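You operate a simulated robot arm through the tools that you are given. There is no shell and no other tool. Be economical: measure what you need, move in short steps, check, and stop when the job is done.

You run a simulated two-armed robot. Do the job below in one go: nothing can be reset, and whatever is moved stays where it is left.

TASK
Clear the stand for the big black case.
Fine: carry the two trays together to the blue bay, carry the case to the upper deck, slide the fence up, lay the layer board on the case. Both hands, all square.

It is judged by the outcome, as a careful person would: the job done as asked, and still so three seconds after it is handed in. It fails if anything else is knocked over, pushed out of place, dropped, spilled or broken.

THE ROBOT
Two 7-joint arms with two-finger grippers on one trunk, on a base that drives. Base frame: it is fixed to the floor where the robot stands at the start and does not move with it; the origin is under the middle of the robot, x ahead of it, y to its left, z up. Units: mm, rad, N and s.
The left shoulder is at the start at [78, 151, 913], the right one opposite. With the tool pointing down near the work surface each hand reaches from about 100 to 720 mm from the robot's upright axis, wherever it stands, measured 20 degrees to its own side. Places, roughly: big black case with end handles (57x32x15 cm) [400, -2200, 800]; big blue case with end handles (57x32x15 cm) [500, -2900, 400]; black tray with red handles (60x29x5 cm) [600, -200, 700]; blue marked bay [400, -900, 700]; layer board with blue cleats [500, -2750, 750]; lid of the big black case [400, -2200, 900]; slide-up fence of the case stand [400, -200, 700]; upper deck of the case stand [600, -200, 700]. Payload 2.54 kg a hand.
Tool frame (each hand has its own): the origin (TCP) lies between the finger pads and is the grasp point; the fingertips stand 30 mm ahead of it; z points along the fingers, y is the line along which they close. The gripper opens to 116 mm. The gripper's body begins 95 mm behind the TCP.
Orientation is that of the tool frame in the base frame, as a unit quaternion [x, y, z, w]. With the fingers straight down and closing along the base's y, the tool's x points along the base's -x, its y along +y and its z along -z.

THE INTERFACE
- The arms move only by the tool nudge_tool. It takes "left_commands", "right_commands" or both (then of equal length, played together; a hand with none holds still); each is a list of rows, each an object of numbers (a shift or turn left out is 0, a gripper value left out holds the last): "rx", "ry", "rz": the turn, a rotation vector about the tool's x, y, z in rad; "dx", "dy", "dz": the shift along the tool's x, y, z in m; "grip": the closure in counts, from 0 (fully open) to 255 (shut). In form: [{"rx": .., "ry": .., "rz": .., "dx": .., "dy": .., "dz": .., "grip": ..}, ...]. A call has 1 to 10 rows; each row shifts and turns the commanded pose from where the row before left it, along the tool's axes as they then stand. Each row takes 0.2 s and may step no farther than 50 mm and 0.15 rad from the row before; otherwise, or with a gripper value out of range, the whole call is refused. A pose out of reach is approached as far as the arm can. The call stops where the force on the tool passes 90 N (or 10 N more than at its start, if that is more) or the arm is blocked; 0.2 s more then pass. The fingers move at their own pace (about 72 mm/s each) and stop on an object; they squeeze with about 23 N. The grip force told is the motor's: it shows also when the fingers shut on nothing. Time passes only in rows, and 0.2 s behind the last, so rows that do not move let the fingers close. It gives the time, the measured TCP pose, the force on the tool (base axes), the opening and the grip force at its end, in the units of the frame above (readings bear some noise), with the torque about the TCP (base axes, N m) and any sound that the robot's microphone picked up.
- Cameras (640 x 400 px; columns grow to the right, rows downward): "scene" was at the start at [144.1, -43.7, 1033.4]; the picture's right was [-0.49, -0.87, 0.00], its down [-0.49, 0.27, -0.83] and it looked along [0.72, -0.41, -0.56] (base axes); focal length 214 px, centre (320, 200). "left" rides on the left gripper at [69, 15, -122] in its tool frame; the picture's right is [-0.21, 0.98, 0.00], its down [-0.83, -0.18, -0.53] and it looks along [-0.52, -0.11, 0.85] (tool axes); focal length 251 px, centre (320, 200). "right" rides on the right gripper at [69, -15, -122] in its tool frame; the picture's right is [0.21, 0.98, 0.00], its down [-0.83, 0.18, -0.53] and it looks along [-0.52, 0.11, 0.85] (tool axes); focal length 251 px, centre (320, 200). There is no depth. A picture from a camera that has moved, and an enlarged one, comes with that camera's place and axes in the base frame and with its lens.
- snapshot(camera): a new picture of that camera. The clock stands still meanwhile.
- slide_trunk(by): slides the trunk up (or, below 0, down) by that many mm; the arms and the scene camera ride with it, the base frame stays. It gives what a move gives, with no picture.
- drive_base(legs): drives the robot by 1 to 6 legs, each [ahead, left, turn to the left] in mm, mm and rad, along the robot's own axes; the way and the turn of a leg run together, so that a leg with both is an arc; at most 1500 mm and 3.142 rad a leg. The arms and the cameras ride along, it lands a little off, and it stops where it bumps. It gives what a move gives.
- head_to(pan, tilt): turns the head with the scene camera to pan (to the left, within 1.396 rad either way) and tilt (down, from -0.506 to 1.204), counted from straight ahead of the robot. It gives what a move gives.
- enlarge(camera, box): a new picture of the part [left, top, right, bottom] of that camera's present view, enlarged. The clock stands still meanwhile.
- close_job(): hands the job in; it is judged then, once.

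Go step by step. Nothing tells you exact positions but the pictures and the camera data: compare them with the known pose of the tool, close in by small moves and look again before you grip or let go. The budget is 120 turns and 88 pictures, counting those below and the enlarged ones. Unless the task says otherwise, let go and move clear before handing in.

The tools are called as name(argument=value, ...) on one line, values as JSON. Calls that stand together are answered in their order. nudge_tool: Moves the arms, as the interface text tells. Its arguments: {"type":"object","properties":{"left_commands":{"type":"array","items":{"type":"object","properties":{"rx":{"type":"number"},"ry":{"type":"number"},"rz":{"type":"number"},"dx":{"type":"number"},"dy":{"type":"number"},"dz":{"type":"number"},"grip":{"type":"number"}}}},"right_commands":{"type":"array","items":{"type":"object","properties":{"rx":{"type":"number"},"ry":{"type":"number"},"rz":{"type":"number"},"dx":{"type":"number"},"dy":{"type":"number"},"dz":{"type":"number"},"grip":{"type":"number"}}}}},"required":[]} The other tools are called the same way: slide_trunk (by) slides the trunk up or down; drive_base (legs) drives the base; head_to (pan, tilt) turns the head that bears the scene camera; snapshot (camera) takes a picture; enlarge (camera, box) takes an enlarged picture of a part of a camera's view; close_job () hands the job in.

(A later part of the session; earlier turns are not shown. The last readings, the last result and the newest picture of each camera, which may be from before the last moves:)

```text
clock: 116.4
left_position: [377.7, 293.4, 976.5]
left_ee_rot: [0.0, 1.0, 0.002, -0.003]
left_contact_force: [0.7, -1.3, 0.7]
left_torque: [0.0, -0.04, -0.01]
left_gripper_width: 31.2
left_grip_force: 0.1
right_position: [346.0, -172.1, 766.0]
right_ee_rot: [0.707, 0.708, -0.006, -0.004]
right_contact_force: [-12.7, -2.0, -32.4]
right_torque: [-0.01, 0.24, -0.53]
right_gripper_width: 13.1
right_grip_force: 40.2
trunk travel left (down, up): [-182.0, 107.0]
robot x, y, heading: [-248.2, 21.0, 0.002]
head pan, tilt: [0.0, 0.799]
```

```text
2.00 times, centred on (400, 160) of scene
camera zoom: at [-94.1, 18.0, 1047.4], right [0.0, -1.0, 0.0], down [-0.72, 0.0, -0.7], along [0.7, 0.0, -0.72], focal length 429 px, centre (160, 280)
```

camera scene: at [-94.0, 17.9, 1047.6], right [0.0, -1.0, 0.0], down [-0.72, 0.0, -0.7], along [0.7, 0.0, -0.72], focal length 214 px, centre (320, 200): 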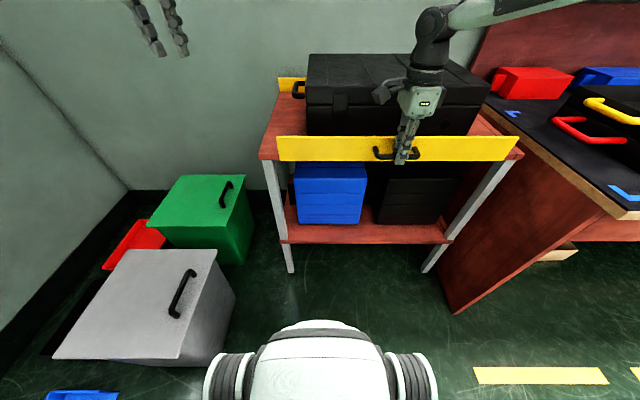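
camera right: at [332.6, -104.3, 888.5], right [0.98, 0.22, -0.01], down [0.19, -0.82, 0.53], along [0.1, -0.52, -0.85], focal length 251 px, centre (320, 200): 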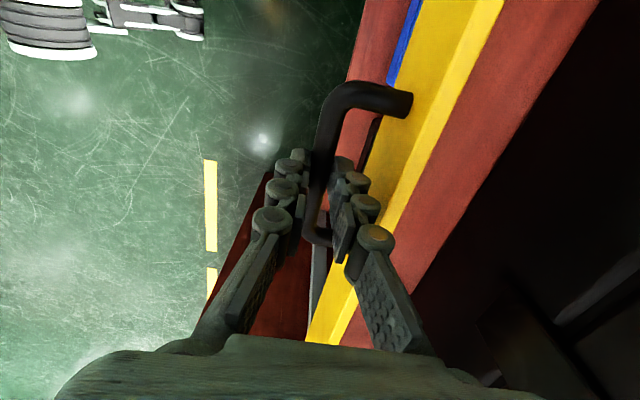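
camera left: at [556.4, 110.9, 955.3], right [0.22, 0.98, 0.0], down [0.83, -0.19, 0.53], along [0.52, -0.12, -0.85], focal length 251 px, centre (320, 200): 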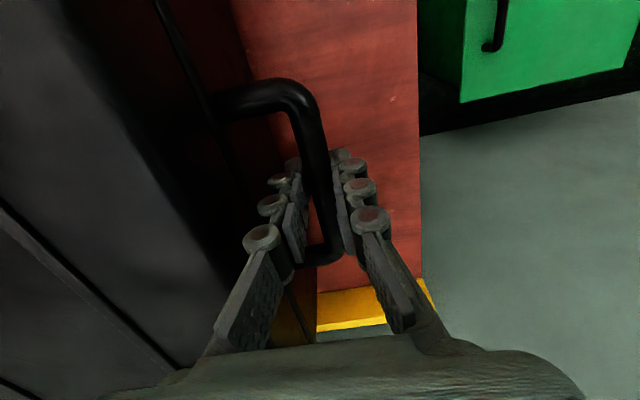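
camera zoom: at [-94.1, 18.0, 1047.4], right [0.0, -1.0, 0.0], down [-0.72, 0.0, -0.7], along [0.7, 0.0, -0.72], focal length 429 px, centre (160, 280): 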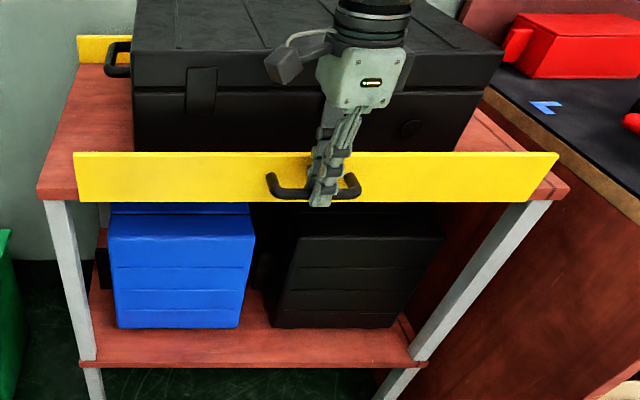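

The fence stands well above the deck and looks to be at its stop. I'll ease the hand down a few mm to see whether the fence holds itself.

nudge_tool(right_commands=[{"dz": 0.005}, {}, {}])

nudge_tool(right_commands=[{"dz": 0.005}, {}, {}])

enlarge(camera="scene", box=[240, 60, 560, 260])

```text
clock: 117.2
left_position: [375.0, 293.6, 978.5]
left_ee_rot: [0.001, 1.0, 0.001, -0.002]
left_contact_force: [0.7, 0.2, 0.0]
left_torque: [0.01, 0.0, 0.0]
left_gripper_width: 30.9
left_grip_force: 0.0
right_position: [346.2, -173.6, 765.6]
right_ee_rot: [0.706, 0.708, -0.003, -0.001]
right_contact_force: [-15.4, -7.2, -10.8]
right_torque: [-0.4, 0.35, -0.54]
right_gripper_width: 12.8
right_grip_force: 39.9
trunk travel left (down, up): [-182.0, 107.0]
robot x, y, heading: [-238.3, 18.3, -0.002]
head pan, tilt: [0.0, 0.799]
```

```text
clock: 118.0
left_position: [374.6, 293.1, 978.7]
left_ee_rot: [0.001, 1.0, 0.0, -0.001]
left_contact_force: [-0.5, -0.2, 0.0]
left_torque: [0.0, 0.01, 0.02]
left_gripper_width: 31.1
left_grip_force: 0.1
right_position: [345.8, -173.0, 762.0]
right_ee_rot: [0.706, 0.708, -0.002, -0.001]
right_contact_force: [-15.9, -8.2, 3.2]
right_torque: [-0.05, 0.33, -0.63]
right_gripper_width: 13.0
right_grip_force: 39.1
trunk travel left (down, up): [-182.0, 107.0]
robot x, y, heading: [-242.8, 19.1, 0.003]
head pan, tilt: [0.0, 0.799]
```

```text
2.00 times, centred on (400, 160) of scene
camera zoom: at [-96.9, 18.4, 1048.1], right [0.0, -1.0, 0.0], down [-0.72, 0.0, -0.7], along [0.7, 0.0, -0.72], focal length 429 px, centre (160, 280)
```

zoom: 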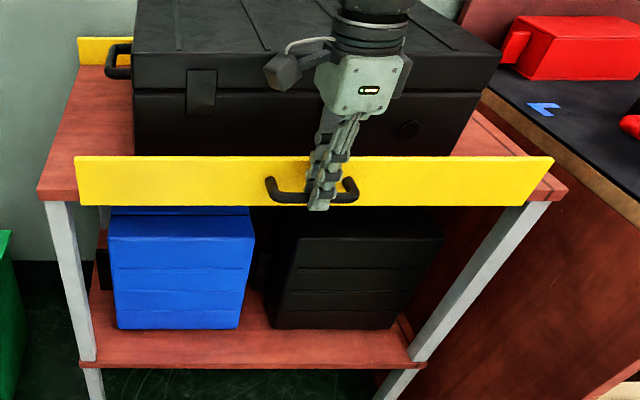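

Only about 3 N resists lowering, so the fence seems held by friction. I'll pull it back up to its stop, then let go and watch.

nudge_tool(right_commands=[{"dz": -0.004}, {"dz": -0.003}, {}, {}])

nudge_tool(right_commands=[{"dz": -0.002}, {"dz": 0.001, "grip": 215}, {"grip": 190}, {}, {}, {}])

enlarge(camera="scene", box=[240, 60, 560, 260])

```text
clock: 119.0
left_position: [375.9, 292.9, 975.7]
left_ee_rot: [0.001, 1.0, 0.0, -0.003]
left_contact_force: [-0.1, -0.7, 0.3]
left_torque: [0.02, -0.01, -0.01]
left_gripper_width: 30.7
left_grip_force: 0.0
right_position: [346.3, -172.9, 766.1]
right_ee_rot: [0.706, 0.708, -0.003, -0.003]
right_contact_force: [-13.1, -4.6, -17.9]
right_torque: [-0.22, 0.21, -0.59]
right_gripper_width: 12.9
right_grip_force: 39.4
trunk travel left (down, up): [-182.0, 107.0]
robot x, y, heading: [-246.3, 17.3, 0.005]
head pan, tilt: [0.0, 0.799]
```

```text
clock: 120.4
left_position: [376.5, 293.8, 975.3]
left_ee_rot: [0.001, 1.0, 0.0, -0.002]
left_contact_force: [-0.7, 1.3, 0.4]
left_torque: [-0.02, 0.02, 0.0]
left_gripper_width: 30.8
left_grip_force: 0.0
right_position: [347.0, -171.5, 770.1]
right_ee_rot: [0.706, 0.709, -0.002, -0.001]
right_contact_force: [1.6, -0.3, 0.3]
right_torque: [-0.01, 0.01, -0.03]
right_gripper_width: 29.5
right_grip_force: 0.1
trunk travel left (down, up): [-182.0, 107.0]
robot x, y, heading: [-242.6, 16.1, -0.001]
head pan, tilt: [0.0, 0.799]
```

```text
2.00 times, centred on (400, 160) of scene
camera zoom: at [-95.8, 18.8, 1047.8], right [0.0, -1.0, 0.0], down [-0.72, 0.0, -0.7], along [0.7, 0.0, -0.72], focal length 429 px, centre (160, 280)
```

zoom: 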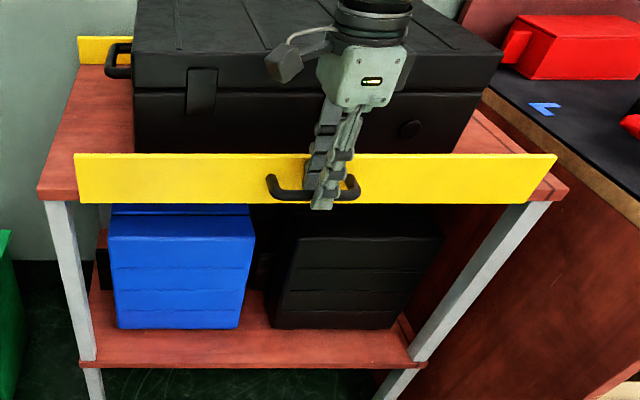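

The fence stays up. I'll raise the hand clear, turn it back, and go for the layer board.

nudge_tool(right_commands=[{"dz": -0.03}, {"dz": -0.03}, {"dz": -0.04}, {"dz": -0.045}, {"dz": -0.045}, {"dz": -0.03}, {}])

drive_base(legs=[[-120, -80, 0]])

nudge_tool(right_commands=[{"rz": -0.15}, {"rz": -0.15}, {"rz": -0.15}, {"rz": -0.15}, {"rz": -0.15}, {"rz": -0.15}, {"rz": -0.15}, {"rz": -0.15}, {"rz": -0.15}, {"rz": -0.15}])

nudge_tool(right_commands=[{"rz": -0.0708, "dy": -0.04}, {"dy": -0.05, "dx": 0.0}, {"dy": -0.05, "dx": 0.0}, {"dy": -0.02}, {}])

snapshot(camera="scene")

```text
clock: 122.0
left_position: [376.2, 293.7, 977.4]
left_ee_rot: [0.001, 1.0, 0.0, -0.002]
left_contact_force: [-0.2, 0.2, -0.1]
left_torque: [-0.01, -0.02, -0.01]
left_gripper_width: 31.0
left_grip_force: 0.1
right_position: [344.0, -173.9, 988.9]
right_ee_rot: [0.706, 0.708, -0.002, -0.001]
right_contact_force: [-0.1, -0.1, -0.4]
right_torque: [0.0, -0.01, 0.01]
right_gripper_width: 29.7
right_grip_force: 0.0
right hand out of reach, approached as far as the arm can: row 6
trunk travel left (down, up): [-182.0, 107.0]
robot x, y, heading: [-241.7, 17.1, -0.002]
head pan, tilt: [0.0, 0.799]
```

```text
clock: 123.4
left_position: [255.8, 217.3, 976.5]
left_ee_rot: [0.001, 1.0, 0.001, -0.001]
left_contact_force: [0.9, 0.5, -0.2]
left_torque: [0.0, -0.03, 0.03]
left_gripper_width: 31.0
left_grip_force: 0.1
right_position: [225.8, -251.2, 989.5]
right_ee_rot: [0.706, 0.709, -0.001, -0.001]
right_contact_force: [0.2, -0.2, -0.4]
right_torque: [0.0, -0.02, -0.03]
right_gripper_width: 29.3
right_grip_force: 0.1
trunk travel left (down, up): [-182.0, 107.0]
robot x, y, heading: [-361.7, -58.9, -0.001]
head pan, tilt: [0.0, 0.799]
```

```text
clock: 125.6
left_position: [257.3, 216.8, 976.3]
left_ee_rot: [0.001, 1.0, 0.001, -0.002]
left_contact_force: [-0.7, -0.2, -0.4]
left_torque: [0.0, 0.03, -0.03]
left_gripper_width: 31.2
left_grip_force: 0.0
right_position: [225.4, -250.2, 988.8]
right_ee_rot: [0.032, 0.999, 0.001, -0.002]
right_contact_force: [-0.1, 0.1, 0.1]
right_torque: [0.0, -0.03, 0.02]
right_gripper_width: 29.6
right_grip_force: 0.1
trunk travel left (down, up): [-182.0, 107.0]
robot x, y, heading: [-359.2, -61.7, 0.003]
head pan, tilt: [0.0, 0.799]
```

```text
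clock: 126.8
left_position: [256.7, 217.8, 976.7]
left_ee_rot: [0.0, 1.0, 0.001, -0.002]
left_contact_force: [-0.3, -0.1, 0.3]
left_torque: [-0.02, 0.01, -0.02]
left_gripper_width: 31.2
left_grip_force: 0.1
right_position: [224.2, -409.7, 989.2]
right_ee_rot: [-0.002, 1.0, 0.001, -0.003]
right_contact_force: [0.4, 0.0, -0.6]
right_torque: [0.02, 0.0, -0.05]
right_gripper_width: 29.5
right_grip_force: 0.1
trunk travel left (down, up): [-182.0, 107.0]
robot x, y, heading: [-361.5, -58.1, 0.003]
head pan, tilt: [0.0, 0.799]
```

```text
27 pictures are left
camera scene: at [-214.1, -59.0, 1047.8], right [0.0, -1.0, 0.0], down [-0.72, 0.0, -0.7], along [0.7, 0.0, -0.72], focal length 214 px, centre (320, 200)
```

scene: 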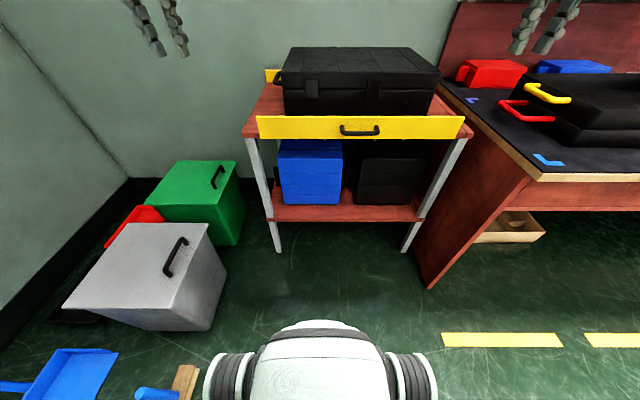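

The fence is up and holding. Now I'll drive to the layer board; its blue cleats are near y≈−2640 and −3125.

drive_base(legs=[[0, -1400, -0.003], [0, -1400, 0]])

snapshot(camera="scene")

```text
clock: 153.4
left_position: [222.3, -2577.5, 977.1]
left_ee_rot: [0.017, 1.0, 0.0, -0.002]
left_contact_force: [-0.8, -0.2, 0.2]
left_torque: [-0.02, 0.01, -0.01]
left_gripper_width: 31.1
left_grip_force: 0.2
right_position: [167.6, -3200.5, 989.1]
right_ee_rot: [0.014, 1.0, 0.0, -0.003]
right_contact_force: [0.0, 0.3, 0.2]
right_torque: [0.01, 0.01, -0.03]
right_gripper_width: 29.6
right_grip_force: 0.1
trunk travel left (down, up): [-182.0, 107.0]
robot x, y, heading: [-401.1, -2833.0, -0.028]
head pan, tilt: [0.0, 0.799]
```

```text
26 pictures are left
camera scene: at [-258.1, -2837.7, 1047.8], right [-0.03, -1.0, 0.0], down [-0.72, 0.02, -0.7], along [0.7, -0.02, -0.72], focal length 214 px, centre (320, 200)
```

scene: 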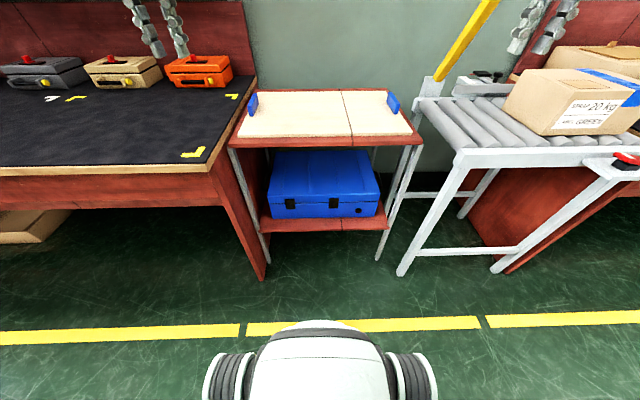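

The board lies on a small table with its cleats near (540, −2620) and (540, −3127). A roller conveyor stands to the right, so I'll draw the right hand inward before approaching.

nudge_tool(left_commands=[{"dy": -0.015}, {"dy": -0.015}, {}, {}], right_commands=[{"dy": 0.04}, {"dy": 0.04}, {"dy": 0.02}, {}])

drive_base(legs=[[0, 0, 0.028], [260, -40, 0]])

snapshot(camera="left")

snapshot(camera="right")

snapshot(camera="scene")

```text
clock: 154.4
left_position: [220.8, -2607.3, 977.3]
left_ee_rot: [0.017, 1.0, 0.001, -0.003]
left_contact_force: [1.1, 0.5, -0.5]
left_torque: [0.03, -0.01, -0.01]
left_gripper_width: 31.0
left_grip_force: 0.0
right_position: [171.6, -3103.4, 988.3]
right_ee_rot: [0.016, 1.0, 0.0, -0.003]
right_contact_force: [0.3, -0.4, 0.4]
right_torque: [-0.02, 0.0, 0.04]
right_gripper_width: 29.7
right_grip_force: 0.0
trunk travel left (down, up): [-182.0, 107.0]
robot x, y, heading: [-406.2, -2834.3, -0.029]
head pan, tilt: [0.0, 0.799]
```

```text
clock: 156.7
left_position: [477.4, -2628.5, 977.1]
left_ee_rot: [0.002, 1.0, 0.001, -0.002]
left_contact_force: [0.0, -0.4, 0.6]
left_torque: [-0.01, 0.0, 0.02]
left_gripper_width: 31.1
left_grip_force: 0.0
right_position: [442.7, -3127.1, 988.8]
right_ee_rot: [0.001, 1.0, 0.0, -0.002]
right_contact_force: [-0.1, -0.1, -0.5]
right_torque: [0.0, 0.02, -0.02]
right_gripper_width: 29.6
right_grip_force: 0.1
trunk travel left (down, up): [-182.0, 107.0]
robot x, y, heading: [-140.9, -2871.5, 0.0]
head pan, tilt: [0.0, 0.799]
```

```text
25 pictures are left
camera left: at [409.5, -2614.2, 1099.5], right [0.22, 0.98, 0.0], down [0.83, -0.19, 0.53], along [0.52, -0.12, -0.85], focal length 251 px, centre (320, 200)
```

left: 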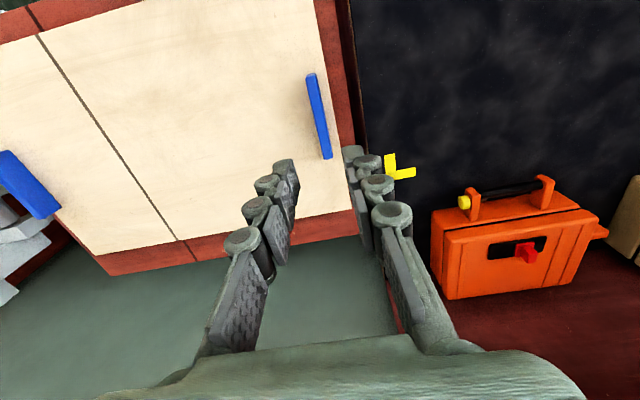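

```text
24 pictures are left
camera right: at [373.5, -3143.2, 1111.4], right [-0.21, 0.98, 0.0], down [0.83, 0.18, 0.53], along [0.52, 0.11, -0.85], focal length 251 px, centre (320, 200)
```

right: 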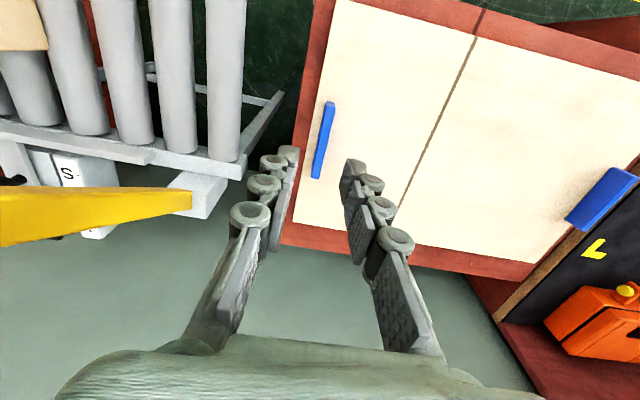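

```text
23 pictures are left
camera scene: at [5.6, -2873.5, 1047.7], right [0.0, -1.0, 0.0], down [-0.72, 0.0, -0.7], along [0.7, 0.0, -0.72], focal length 214 px, centre (320, 200)
```

scene: 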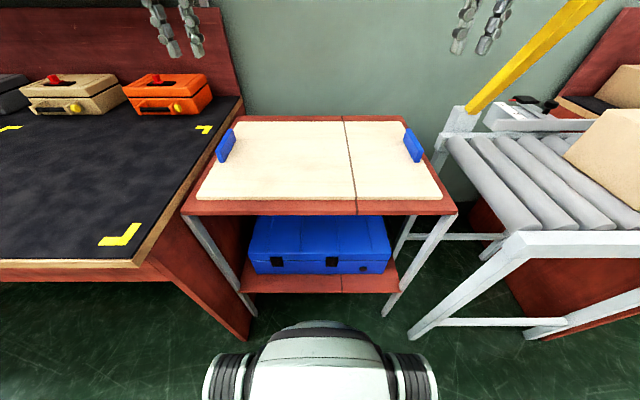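

The cleats are at (501, −2637) and (500, −3112). I'll move over them, partway down, and check.

nudge_tool(left_commands=[{"dx": -0.0118, "dy": -0.0043, "grip": 160}, {"dx": -0.0118, "dy": -0.0042}, {"dz": 0.04}, {"dz": 0.04}, {"dz": 0.04}, {"dz": 0.027}, {}], right_commands=[{"dx": -0.0287, "dy": 0.0075, "grip": 160}, {"dx": -0.0288, "dy": 0.0075}, {"dz": 0.04}, {"dz": 0.04}, {"dz": 0.04}, {"dz": 0.039}, {}])

snapshot(camera="left")

snapshot(camera="right")

```text
clock: 158.3
left_position: [500.1, -2638.8, 829.4]
left_ee_rot: [0.002, 1.0, 0.002, -0.002]
left_contact_force: [0.4, 0.0, 0.1]
left_torque: [0.04, 0.02, 0.0]
left_gripper_width: 43.1
left_grip_force: 0.1
right_position: [478.3, -3122.0, 824.6]
right_ee_rot: [0.001, 1.0, 0.0, -0.001]
right_contact_force: [0.4, -0.5, -0.2]
right_torque: [0.01, -0.01, -0.03]
right_gripper_width: 43.4
right_grip_force: 0.1
right hand out of reach, approached as far as the arm can: row 2
trunk travel left (down, up): [-182.0, 107.0]
robot x, y, heading: [-141.3, -2875.3, -0.002]
head pan, tilt: [0.0, 0.799]
```

```text
22 pictures are left
camera left: at [431.5, -2623.6, 952.4], right [0.22, 0.98, 0.0], down [0.83, -0.19, 0.53], along [0.52, -0.12, -0.85], focal length 251 px, centre (320, 200)
```

left: 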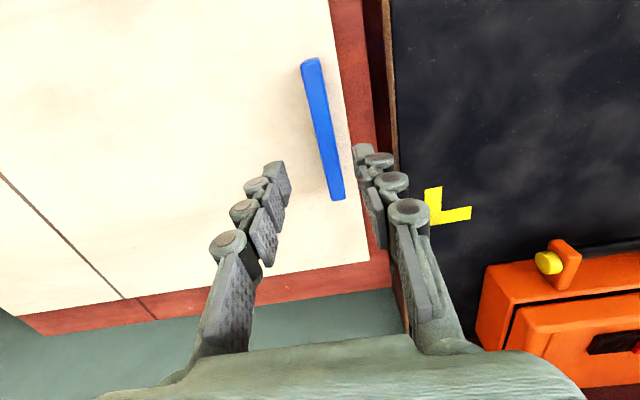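

```text
21 pictures are left
camera right: at [408.9, -3137.6, 947.8], right [-0.21, 0.98, 0.0], down [0.83, 0.18, 0.53], along [0.52, 0.11, -0.85], focal length 251 px, centre (320, 200)
```

right: 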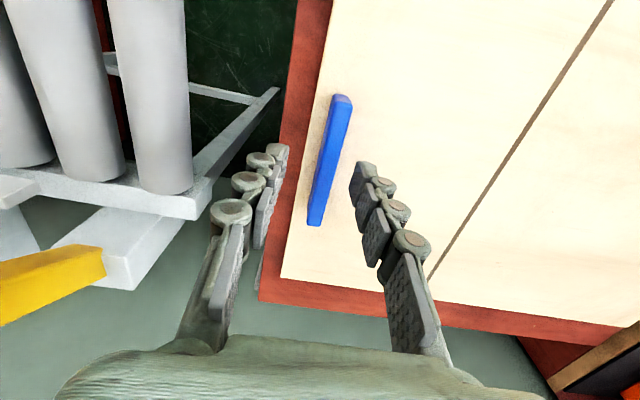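

Best estimate for the cleats: z≈755, centres (494, −2633) and (493, −3113). I'll move the base 25 mm closer for reach, align the hands, and descend to just above.

drive_base(legs=[[25, 0, 0]])

nudge_tool(left_commands=[{"dx": 0.015, "dy": 0.0055}, {"dx": 0.015}, {}], right_commands=[{"dx": 0.009, "dy": 0.009}, {}, {}])

nudge_tool(left_commands=[{"dz": 0.012}, {"dz": 0.012}, {}], right_commands=[{"dz": 0.01}, {"dz": 0.01}, {}])

snapshot(camera="left")

snapshot(camera="right")

```text
clock: 159.1
left_position: [524.4, -2638.4, 829.7]
left_ee_rot: [0.004, 1.0, 0.001, -0.001]
left_contact_force: [0.2, -0.2, 0.4]
left_torque: [0.0, 0.03, 0.02]
left_gripper_width: 43.3
left_grip_force: 0.0
right_position: [502.8, -3121.9, 825.1]
right_ee_rot: [0.0, 1.0, -0.001, -0.003]
right_contact_force: [0.3, -0.1, -0.6]
right_torque: [0.0, 0.0, -0.01]
right_gripper_width: 43.2
right_grip_force: 0.0
trunk travel left (down, up): [-182.0, 107.0]
robot x, y, heading: [-118.6, -2872.4, 0.001]
head pan, tilt: [0.0, 0.799]
```

```text
clock: 159.9
left_position: [494.5, -2633.7, 830.3]
left_ee_rot: [0.004, 1.0, 0.001, -0.002]
left_contact_force: [0.1, -0.5, -0.3]
left_torque: [-0.01, 0.02, -0.01]
left_gripper_width: 43.2
left_grip_force: 0.0
right_position: [492.7, -3113.5, 824.3]
right_ee_rot: [0.001, 1.0, 0.0, -0.002]
right_contact_force: [0.0, 0.7, 0.9]
right_torque: [0.02, 0.02, 0.01]
right_gripper_width: 43.6
right_grip_force: 0.2
trunk travel left (down, up): [-182.0, 107.0]
robot x, y, heading: [-119.3, -2875.7, -0.001]
head pan, tilt: [0.0, 0.799]
```

```text
clock: 160.7
left_position: [495.9, -2633.2, 806.7]
left_ee_rot: [0.003, 1.0, 0.0, -0.002]
left_contact_force: [0.7, 0.1, 0.8]
left_torque: [-0.02, 0.01, -0.02]
left_gripper_width: 42.9
left_grip_force: 0.0
right_position: [492.4, -3114.1, 805.6]
right_ee_rot: [0.0, 1.0, 0.0, -0.002]
right_contact_force: [-0.9, -0.3, 0.2]
right_torque: [0.0, 0.01, 0.01]
right_gripper_width: 43.1
right_grip_force: 0.0
trunk travel left (down, up): [-182.0, 107.0]
robot x, y, heading: [-115.8, -2873.4, 0.002]
head pan, tilt: [0.0, 0.799]
```

```text
20 pictures are left
camera left: at [425.7, -2618.6, 928.5], right [0.22, 0.98, 0.0], down [0.83, -0.19, 0.53], along [0.52, -0.12, -0.85], focal length 251 px, centre (320, 200)
```

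left: 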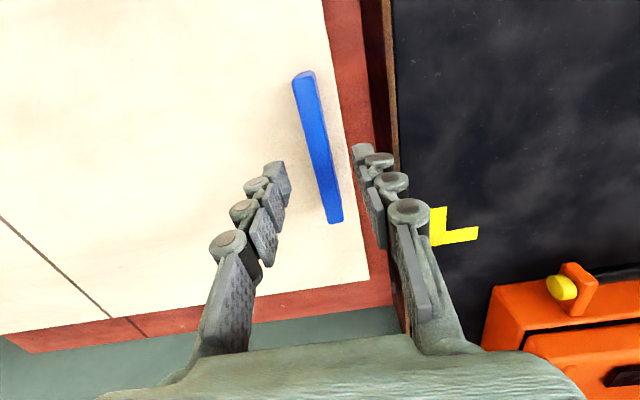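

```text
19 pictures are left
camera right: at [423.8, -3129.5, 927.6], right [-0.21, 0.98, 0.0], down [0.83, 0.18, 0.53], along [0.52, 0.11, -0.85], focal length 251 px, centre (320, 200)
```

right: 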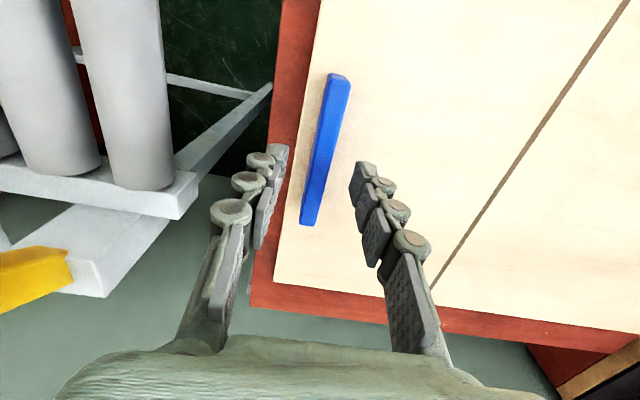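

Both hands are centred on the cleats. I'll descend in small steps, watching for contact of the fingertips with the board.

nudge_tool(left_commands=[{"dz": 0.01}, {"dz": 0.01}, {"dz": 0.005}, {}], right_commands=[{"dz": 0.01}, {"dz": 0.01}, {"dz": 0.005}, {}])

snapshot(camera="left")

```text
clock: 161.7
left_position: [494.3, -2633.6, 780.3]
left_ee_rot: [0.003, 1.0, 0.001, -0.002]
left_contact_force: [0.0, -0.6, -0.4]
left_torque: [0.0, 0.03, 0.0]
left_gripper_width: 43.4
left_grip_force: 0.0
right_position: [493.7, -3113.3, 779.7]
right_ee_rot: [0.0, 1.0, 0.0, -0.002]
right_contact_force: [-0.5, -0.1, -0.7]
right_torque: [0.02, -0.01, 0.01]
right_gripper_width: 43.4
right_grip_force: 0.0
trunk travel left (down, up): [-182.0, 107.0]
robot x, y, heading: [-119.3, -2870.3, -0.003]
head pan, tilt: [0.0, 0.799]
```

```text
18 pictures are left
camera left: at [426.0, -2618.4, 903.1], right [0.22, 0.98, 0.0], down [0.83, -0.19, 0.53], along [0.52, -0.12, -0.85], focal length 251 px, centre (320, 200)
```

left: 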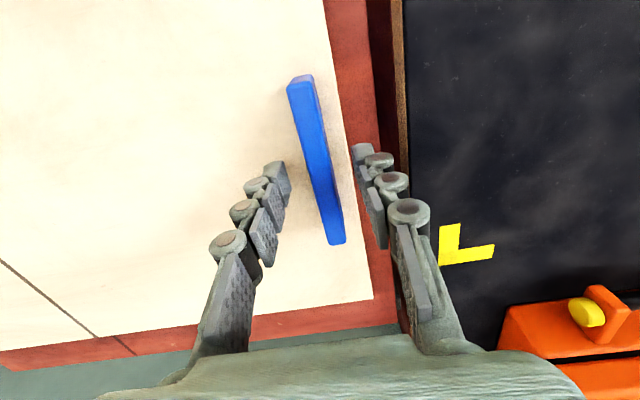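

nudge_tool(left_commands=[{"dz": 0.005}, {"dz": 0.005}, {}], right_commands=[{"dz": 0.005}, {"dz": 0.005}, {}])

nudge_tool(left_commands=[{"dz": 0.005}, {}], right_commands=[{"dz": 0.005}, {}])

snapshot(camera="left")

snapshot(camera="right")

```text
clock: 162.5
left_position: [494.3, -2633.5, 770.3]
left_ee_rot: [0.002, 1.0, 0.001, -0.002]
left_contact_force: [0.4, 0.2, 0.5]
left_torque: [-0.02, -0.02, 0.01]
left_gripper_width: 43.2
left_grip_force: 0.0
right_position: [493.7, -3113.4, 770.4]
right_ee_rot: [0.001, 1.0, 0.0, -0.001]
right_contact_force: [-0.4, -0.2, 0.4]
right_torque: [-0.01, 0.0, 0.04]
right_gripper_width: 43.2
right_grip_force: 0.0
trunk travel left (down, up): [-182.0, 107.0]
robot x, y, heading: [-116.7, -2873.0, -0.002]
head pan, tilt: [0.0, 0.799]
```

```text
clock: 163.1
left_position: [495.6, -2632.3, 765.5]
left_ee_rot: [0.003, 1.0, 0.001, -0.002]
left_contact_force: [0.2, -0.2, 0.8]
left_torque: [0.0, 0.0, 0.02]
left_gripper_width: 43.2
left_grip_force: 0.1
right_position: [492.8, -3111.8, 765.5]
right_ee_rot: [0.001, 1.0, 0.0, -0.002]
right_contact_force: [-0.5, -0.8, -0.4]
right_torque: [-0.02, 0.02, 0.0]
right_gripper_width: 43.3
right_grip_force: 0.0
trunk travel left (down, up): [-182.0, 107.0]
robot x, y, heading: [-116.0, -2870.0, -0.002]
head pan, tilt: [0.0, 0.799]
```

```text
17 pictures are left
camera left: at [426.5, -2618.5, 888.6], right [0.22, 0.98, 0.0], down [0.83, -0.19, 0.53], along [0.52, -0.12, -0.85], focal length 251 px, centre (320, 200)
```

left: 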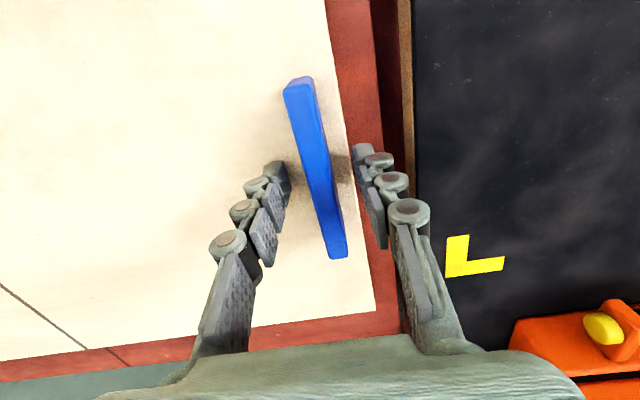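

```text
16 pictures are left
camera right: at [423.9, -3127.9, 887.8], right [-0.21, 0.98, 0.0], down [0.83, 0.18, 0.53], along [0.52, 0.11, -0.85], focal length 251 px, centre (320, 200)
```

right: 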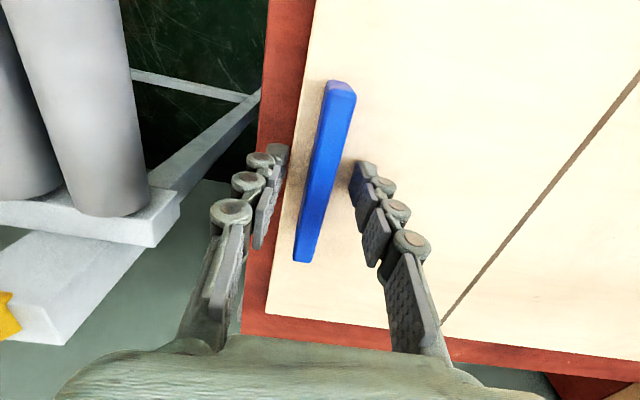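

nudge_tool(left_commands=[{"dz": 0.003}, {"dz": 0.003}, {}], right_commands=[{"dz": 0.003}, {"dz": 0.003}, {}])

nudge_tool(left_commands=[{"dz": 0.004}, {}], right_commands=[{"dz": 0.004}, {}])

```text
clock: 163.9
left_position: [494.0, -2632.4, 760.9]
left_ee_rot: [0.003, 1.0, -0.001, -0.001]
left_contact_force: [2.1, 0.1, 5.0]
left_torque: [-0.18, -0.06, 0.02]
left_gripper_width: 43.6
left_grip_force: 0.1
right_position: [493.7, -3112.9, 762.2]
right_ee_rot: [0.0, 1.0, 0.0, -0.001]
right_contact_force: [0.1, 0.2, 7.2]
right_torque: [0.23, 0.03, -0.02]
right_gripper_width: 44.0
right_grip_force: 0.2
trunk travel left (down, up): [-182.0, 107.0]
robot x, y, heading: [-119.5, -2876.3, -0.006]
head pan, tilt: [0.0, 0.799]
```

```text
clock: 164.5
left_position: [493.4, -2634.6, 759.8]
left_ee_rot: [0.002, 1.0, -0.001, 0.001]
left_contact_force: [7.5, -4.9, 18.6]
left_torque: [-0.69, -0.17, 0.22]
left_gripper_width: 48.6
left_grip_force: 4.0
right_position: [493.0, -3112.0, 759.3]
right_ee_rot: [0.001, 1.0, 0.001, 0.0]
right_contact_force: [2.4, 4.5, 17.0]
right_torque: [0.67, -0.08, -0.08]
right_gripper_width: 48.4
right_grip_force: 3.5
trunk travel left (down, up): [-182.0, 107.0]
robot x, y, heading: [-119.5, -2872.1, -0.005]
head pan, tilt: [0.0, 0.799]
```

The fingertips touched the board, so its top is at z≈731. I'll back off 8 mm and close on the cleats.

nudge_tool(left_commands=[{"dz": -0.008}, {}, {"grip": 220}, {"grip": 255}, {}, {}, {}], right_commands=[{"dz": -0.008}, {}, {"grip": 220}, {"grip": 255}, {}, {}, {}])

nudge_tool(left_commands=[{"dz": -0.005}, {"dz": -0.007}, {"dz": -0.008}, {}], right_commands=[{"dz": -0.005}, {"dz": -0.007}, {"dz": -0.008}, {}])

snapshot(camera="scene")

```text
clock: 166.1
left_position: [494.5, -2632.1, 762.4]
left_ee_rot: [0.001, 1.0, 0.001, -0.002]
left_contact_force: [0.9, 5.1, 0.1]
left_torque: [0.18, 0.23, 0.17]
left_gripper_width: 13.6
left_grip_force: 23.3
right_position: [494.0, -3112.8, 762.8]
right_ee_rot: [0.001, 1.0, -0.001, -0.003]
right_contact_force: [-0.5, -4.5, -0.6]
right_torque: [-0.09, -0.18, 0.15]
right_gripper_width: 13.7
right_grip_force: 22.7
trunk travel left (down, up): [-182.0, 107.0]
robot x, y, heading: [-116.8, -2872.2, 0.002]
head pan, tilt: [0.0, 0.799]
```

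```text
clock: 167.1
left_position: [494.1, -2633.7, 783.5]
left_ee_rot: [0.001, 1.0, 0.002, -0.002]
left_contact_force: [1.4, 10.4, -5.4]
left_torque: [0.24, 0.02, 0.26]
left_gripper_width: 13.8
left_grip_force: 22.6
right_position: [494.2, -3113.4, 782.6]
right_ee_rot: [0.001, 1.0, -0.001, -0.002]
right_contact_force: [-1.4, -10.1, -5.0]
right_torque: [-0.3, 0.03, 0.24]
right_gripper_width: 13.7
right_grip_force: 23.4
trunk travel left (down, up): [-182.0, 107.0]
robot x, y, heading: [-117.1, -2871.8, -0.006]
head pan, tilt: [0.0, 0.799]
```

```text
15 pictures are left
camera scene: at [30.7, -2873.6, 1047.6], right [0.0, -1.0, 0.0], down [-0.72, 0.0, -0.7], along [0.7, 0.0, -0.72], focal length 214 px, centre (320, 200)
```

scene: 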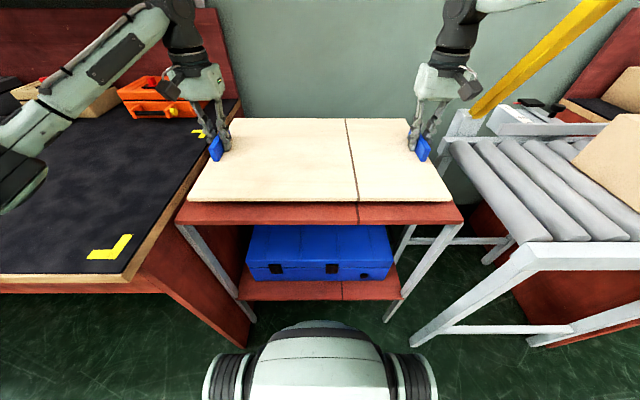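

The board is lifted level at 5 N per hand. I'll raise it, back away, and carry it along the aisle to the stand.

slide_trunk(by=104)

nudge_tool(left_commands=[{"dz": -0.015}, {"dz": -0.02}, {"dz": -0.02}, {"dz": -0.015}, {}], right_commands=[{"dz": -0.015}, {"dz": -0.02}, {"dz": -0.02}, {"dz": -0.015}, {}])

drive_base(legs=[[-340, 0, 0.003], [0, 1330, -0.01], [0, 1330, -0.005]])

snapshot(camera="scene")

```text
clock: 168.4
left_position: [494.4, -2633.6, 885.9]
left_ee_rot: [0.002, 1.0, 0.002, -0.003]
left_contact_force: [0.9, 15.4, -5.6]
left_torque: [0.39, -0.11, 0.26]
left_gripper_width: 13.8
left_grip_force: 22.9
right_position: [494.8, -3114.5, 885.3]
right_ee_rot: [0.002, 1.0, -0.002, -0.003]
right_contact_force: [-1.6, -16.2, -5.6]
right_torque: [-0.42, 0.09, 0.23]
right_gripper_width: 13.6
right_grip_force: 23.3
trunk travel left (down, up): [-286.0, 3.0]
robot x, y, heading: [-122.2, -2872.2, 0.002]
head pan, tilt: [0.0, 0.799]
```

```text
clock: 169.6
left_position: [494.8, -2633.6, 957.9]
left_ee_rot: [0.003, 1.0, 0.001, -0.003]
left_contact_force: [1.3, 9.0, -5.6]
left_torque: [0.23, -0.03, 0.31]
left_gripper_width: 14.0
left_grip_force: 23.4
right_position: [494.8, -3114.4, 956.8]
right_ee_rot: [0.001, 1.0, 0.0, -0.004]
right_contact_force: [-0.9, -8.9, -4.7]
right_torque: [-0.25, 0.07, 0.2]
right_gripper_width: 13.7
right_grip_force: 22.8
trunk travel left (down, up): [-286.0, 3.0]
robot x, y, heading: [-115.1, -2871.3, -0.003]
head pan, tilt: [0.0, 0.799]
```

```text
clock: 196.9
left_position: [155.6, 10.3, 957.7]
left_ee_rot: [0.005, 1.0, 0.001, -0.003]
left_contact_force: [1.5, -10.2, -4.9]
left_torque: [-0.26, -0.01, 0.32]
left_gripper_width: 13.9
left_grip_force: 23.6
right_position: [152.5, -469.3, 957.2]
right_ee_rot: [0.003, 1.0, 0.0, -0.003]
right_contact_force: [-1.3, 9.9, -6.0]
right_torque: [0.27, 0.03, 0.18]
right_gripper_width: 13.6
right_grip_force: 22.6
trunk travel left (down, up): [-286.0, 3.0]
robot x, y, heading: [-459.4, -228.6, -0.01]
head pan, tilt: [0.0, 0.799]
```

```text
14 pictures are left
camera scene: at [-311.1, -226.3, 1151.6], right [-0.01, -1.0, 0.0], down [-0.72, 0.01, -0.7], along [0.7, -0.01, -0.72], focal length 214 px, centre (320, 200)
```

scene: 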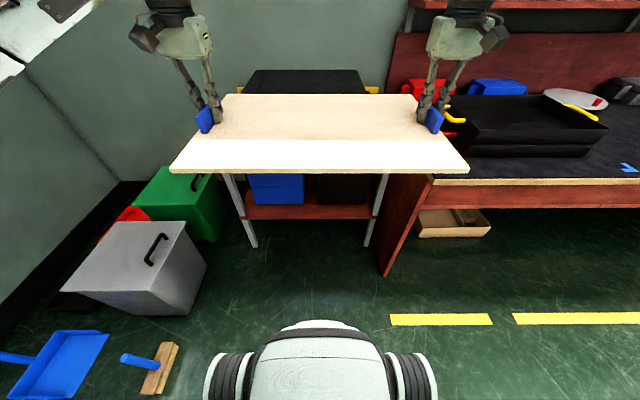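

The board is still level. The case centre is at (625, −174), so I'll move forward part of the way and check the clearance over the lid.

drive_base(legs=[[0, 55, 0.007], [260, 0, 0]])

head_to(pan=0, tilt=0.45)

snapshot(camera="scene")

snapshot(camera="right")

```text
clock: 199.6
left_position: [412.6, 65.8, 956.6]
left_ee_rot: [0.003, 1.0, 0.001, -0.003]
left_contact_force: [1.1, -1.5, -5.8]
left_torque: [0.0, -0.1, 0.31]
left_gripper_width: 13.6
left_grip_force: 22.9
right_position: [411.4, -413.6, 956.5]
right_ee_rot: [0.002, 1.0, -0.001, -0.003]
right_contact_force: [-0.5, 2.0, -5.8]
right_torque: [0.05, 0.14, 0.19]
right_gripper_width: 13.9
right_grip_force: 23.2
trunk travel left (down, up): [-286.0, 3.0]
robot x, y, heading: [-202.0, -173.0, -0.006]
head pan, tilt: [0.0, 0.799]
```

```text
clock: 200.4
left_position: [412.8, 66.4, 958.1]
left_ee_rot: [0.004, 1.0, 0.001, -0.003]
left_contact_force: [1.8, -1.1, -5.7]
left_torque: [-0.03, 0.1, 0.32]
left_gripper_width: 13.7
left_grip_force: 23.4
right_position: [411.0, -414.2, 956.3]
right_ee_rot: [0.001, 1.0, 0.001, -0.003]
right_contact_force: [0.0, 1.8, -4.5]
right_torque: [0.01, -0.08, 0.19]
right_gripper_width: 13.5
right_grip_force: 23.0
trunk travel left (down, up): [-286.0, 3.0]
robot x, y, heading: [-195.4, -173.1, -0.006]
head pan, tilt: [0.0, 0.45]
```

```text
13 pictures are left
camera scene: at [-41.2, -172.4, 1182.0], right [0.0, -1.0, 0.0], down [-0.44, 0.0, -0.9], along [0.9, 0.0, -0.44], focal length 214 px, centre (320, 200)
```

scene: 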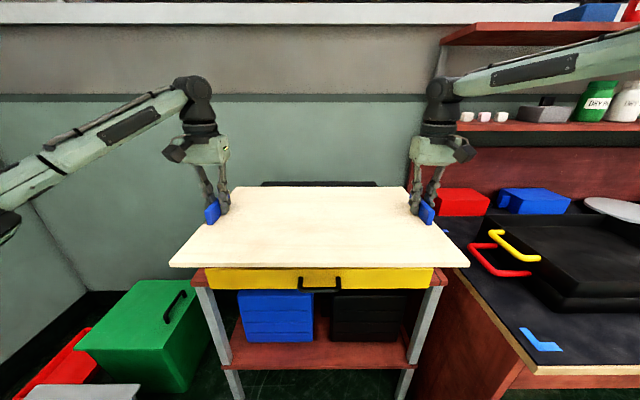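

```text
12 pictures are left
camera right: at [342.3, -429.5, 1079.2], right [-0.21, 0.98, 0.0], down [0.83, 0.18, 0.53], along [0.52, 0.11, -0.85], focal length 251 px, centre (320, 200)
```

right: 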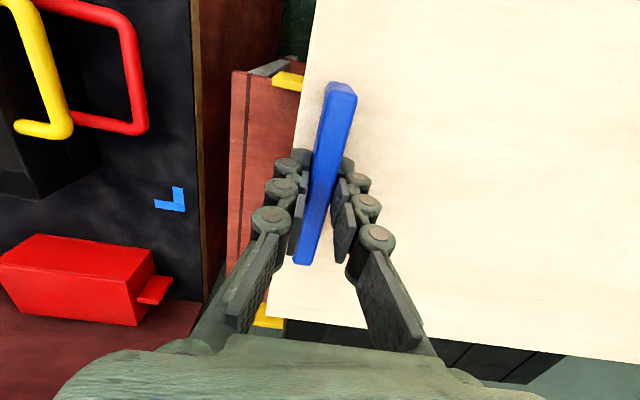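

The lid top is at about z=861 and the board's underside at about 908, so it clears. I'll drive in the last 213 mm.

drive_base(legs=[[213, 1, 0.004]])

snapshot(camera="scene")

snapshot(camera="right")

```text
clock: 202.1
left_position: [624.2, 69.5, 956.8]
left_ee_rot: [0.001, 1.0, 0.001, -0.003]
left_contact_force: [1.5, -0.3, -5.9]
left_torque: [0.01, -0.11, 0.28]
left_gripper_width: 13.8
left_grip_force: 23.1
right_position: [626.1, -410.1, 956.3]
right_ee_rot: [0.0, 1.0, 0.0, -0.004]
right_contact_force: [-0.6, 1.1, -6.0]
right_torque: [0.03, 0.12, 0.15]
right_gripper_width: 13.7
right_grip_force: 22.9
trunk travel left (down, up): [-286.0, 3.0]
robot x, y, heading: [11.2, -169.2, -0.0]
head pan, tilt: [0.0, 0.45]
```

```text
11 pictures are left
camera scene: at [173.0, -171.0, 1181.9], right [0.0, -1.0, 0.0], down [-0.44, 0.0, -0.9], along [0.9, 0.0, -0.44], focal length 214 px, centre (320, 200)
```

scene: 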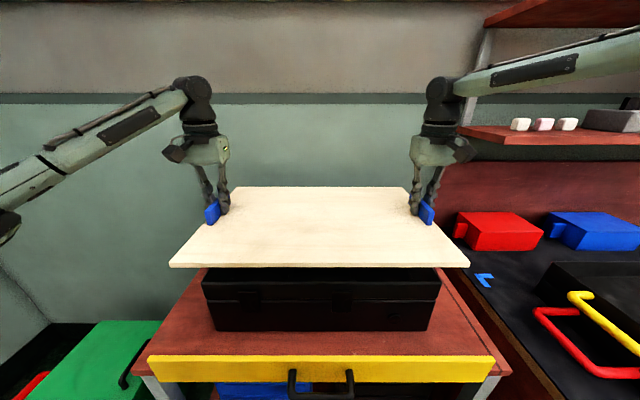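

```text
10 pictures are left
camera right: at [557.8, -426.1, 1078.8], right [-0.22, 0.98, 0.0], down [0.83, 0.18, 0.53], along [0.52, 0.11, -0.85], focal length 251 px, centre (320, 200)
```

right: 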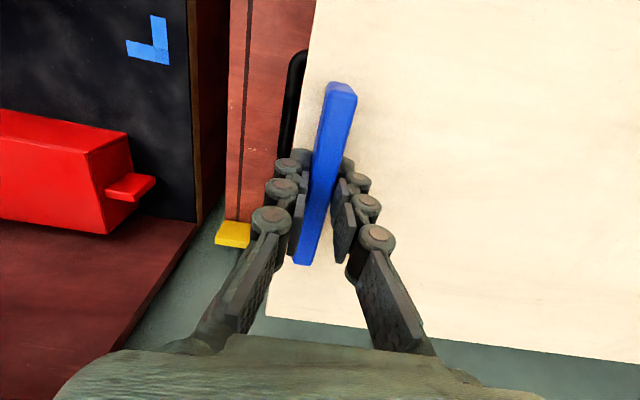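

The board is centred over the case. I'll lower it gently until it touches.

nudge_tool(left_commands=[{"dy": -0.003}, {"dz": 0.01}, {"dz": 0.01}, {"dz": 0.01}, {}], right_commands=[{"dy": -0.003}, {"dz": 0.01}, {"dz": 0.01}, {"dz": 0.01}, {}])

nudge_tool(left_commands=[{"dz": 0.004}, {"dz": 0.004}, {}], right_commands=[{"dz": 0.004}, {"dz": 0.004}, {}])

nudge_tool(left_commands=[{"dz": 0.003}, {}], right_commands=[{"dz": 0.003}, {}])

snapshot(camera="scene")

```text
clock: 203.3
left_position: [624.4, 65.8, 926.4]
left_ee_rot: [0.001, 1.0, 0.001, -0.003]
left_contact_force: [0.8, 1.1, -5.3]
left_torque: [0.09, 0.04, 0.42]
left_gripper_width: 13.8
left_grip_force: 23.3
right_position: [626.1, -412.7, 925.6]
right_ee_rot: [0.0, 1.0, 0.0, -0.004]
right_contact_force: [-1.3, -0.4, -5.5]
right_torque: [-0.02, -0.05, 0.25]
right_gripper_width: 13.8
right_grip_force: 22.9
trunk travel left (down, up): [-286.0, 3.0]
robot x, y, heading: [12.7, -171.0, 0.005]
head pan, tilt: [0.0, 0.45]
```

```text
clock: 204.1
left_position: [623.7, 65.9, 918.9]
left_ee_rot: [0.002, 1.0, 0.001, -0.003]
left_contact_force: [0.4, -1.0, -5.2]
left_torque: [0.02, -0.13, 0.36]
left_gripper_width: 13.9
left_grip_force: 23.2
right_position: [626.4, -413.9, 918.0]
right_ee_rot: [-0.001, 1.0, 0.0, -0.004]
right_contact_force: [-1.9, 0.5, -4.7]
right_torque: [0.0, 0.16, 0.15]
right_gripper_width: 13.5
right_grip_force: 23.6
trunk travel left (down, up): [-286.0, 3.0]
robot x, y, heading: [16.7, -169.0, -0.0]
head pan, tilt: [0.0, 0.45]
```

```text
clock: 204.7
left_position: [624.4, 67.5, 916.5]
left_ee_rot: [0.001, 1.0, 0.001, -0.003]
left_contact_force: [1.2, 2.2, -5.8]
left_torque: [0.0, -0.11, 0.31]
left_gripper_width: 13.9
left_grip_force: 23.1
right_position: [625.4, -412.8, 915.7]
right_ee_rot: [-0.001, 1.0, -0.001, -0.004]
right_contact_force: [-0.4, -0.4, -5.7]
right_torque: [-0.04, 0.15, 0.22]
right_gripper_width: 13.6
right_grip_force: 22.6
trunk travel left (down, up): [-286.0, 3.0]
robot x, y, heading: [16.3, -171.5, -0.003]
head pan, tilt: [0.0, 0.45]
```

```text
9 pictures are left
camera scene: at [172.4, -171.0, 1182.1], right [0.0, -1.0, 0.0], down [-0.44, 0.0, -0.9], along [0.9, 0.0, -0.44], focal length 214 px, centre (320, 200)
```

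scene: 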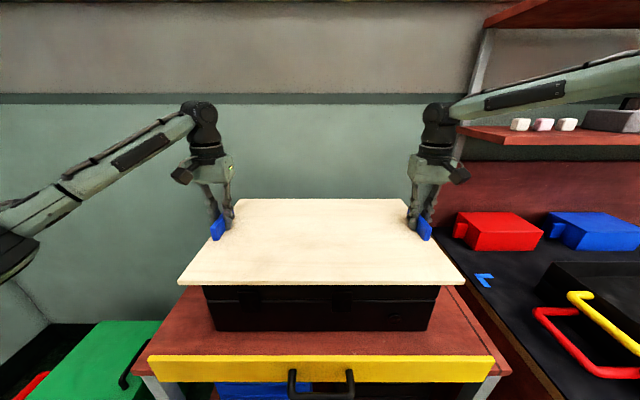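

nudge_tool(left_commands=[{"dz": 0.004}, {}], right_commands=[{"dz": 0.004}, {}])

nudge_tool(left_commands=[{"dz": 0.004}, {}], right_commands=[{"dz": 0.004}, {}])

nudge_tool(left_commands=[{"dz": 0.003}, {}], right_commands=[{"dz": 0.003}, {}])

```text
clock: 205.3
left_position: [624.6, 67.7, 913.2]
left_ee_rot: [0.001, 1.0, 0.001, -0.002]
left_contact_force: [0.8, 0.4, -4.9]
left_torque: [-0.02, 0.3, 0.43]
left_gripper_width: 13.9
left_grip_force: 22.8
right_position: [626.4, -412.7, 912.2]
right_ee_rot: [-0.001, 1.0, 0.0, -0.003]
right_contact_force: [-0.9, 0.5, 1.7]
right_torque: [0.0, 0.73, 0.2]
right_gripper_width: 13.7
right_grip_force: 23.1
trunk travel left (down, up): [-286.0, 3.0]
robot x, y, heading: [12.1, -170.2, -0.005]
head pan, tilt: [0.0, 0.45]
```

```text
clock: 205.9
left_position: [623.2, 67.1, 912.1]
left_ee_rot: [0.002, 1.0, -0.001, 0.001]
left_contact_force: [6.1, -3.3, 9.5]
left_torque: [-0.09, 0.46, 0.36]
left_gripper_width: 13.8
left_grip_force: 23.1
right_position: [625.0, -412.7, 911.3]
right_ee_rot: [-0.001, 1.0, 0.0, 0.002]
right_contact_force: [4.7, 2.1, 18.9]
right_torque: [0.05, 0.23, 0.16]
right_gripper_width: 13.8
right_grip_force: 24.0
trunk travel left (down, up): [-286.0, 3.0]
robot x, y, heading: [15.2, -174.5, -0.003]
head pan, tilt: [0.0, 0.45]
```

```text
clock: 206.5
left_position: [622.9, 67.6, 910.2]
left_ee_rot: [0.001, 1.0, 0.0, 0.001]
left_contact_force: [8.0, -0.8, 23.8]
left_torque: [0.0, -0.24, 0.38]
left_gripper_width: 13.9
left_grip_force: 23.3
right_position: [624.1, -413.3, 910.0]
right_ee_rot: [-0.001, 1.0, 0.0, 0.003]
right_contact_force: [11.2, 1.4, 26.4]
right_torque: [0.06, -0.09, 0.21]
right_gripper_width: 13.7
right_grip_force: 22.7
trunk travel left (down, up): [-286.0, 3.0]
robot x, y, heading: [13.3, -170.2, -0.004]
head pan, tilt: [0.0, 0.45]
```

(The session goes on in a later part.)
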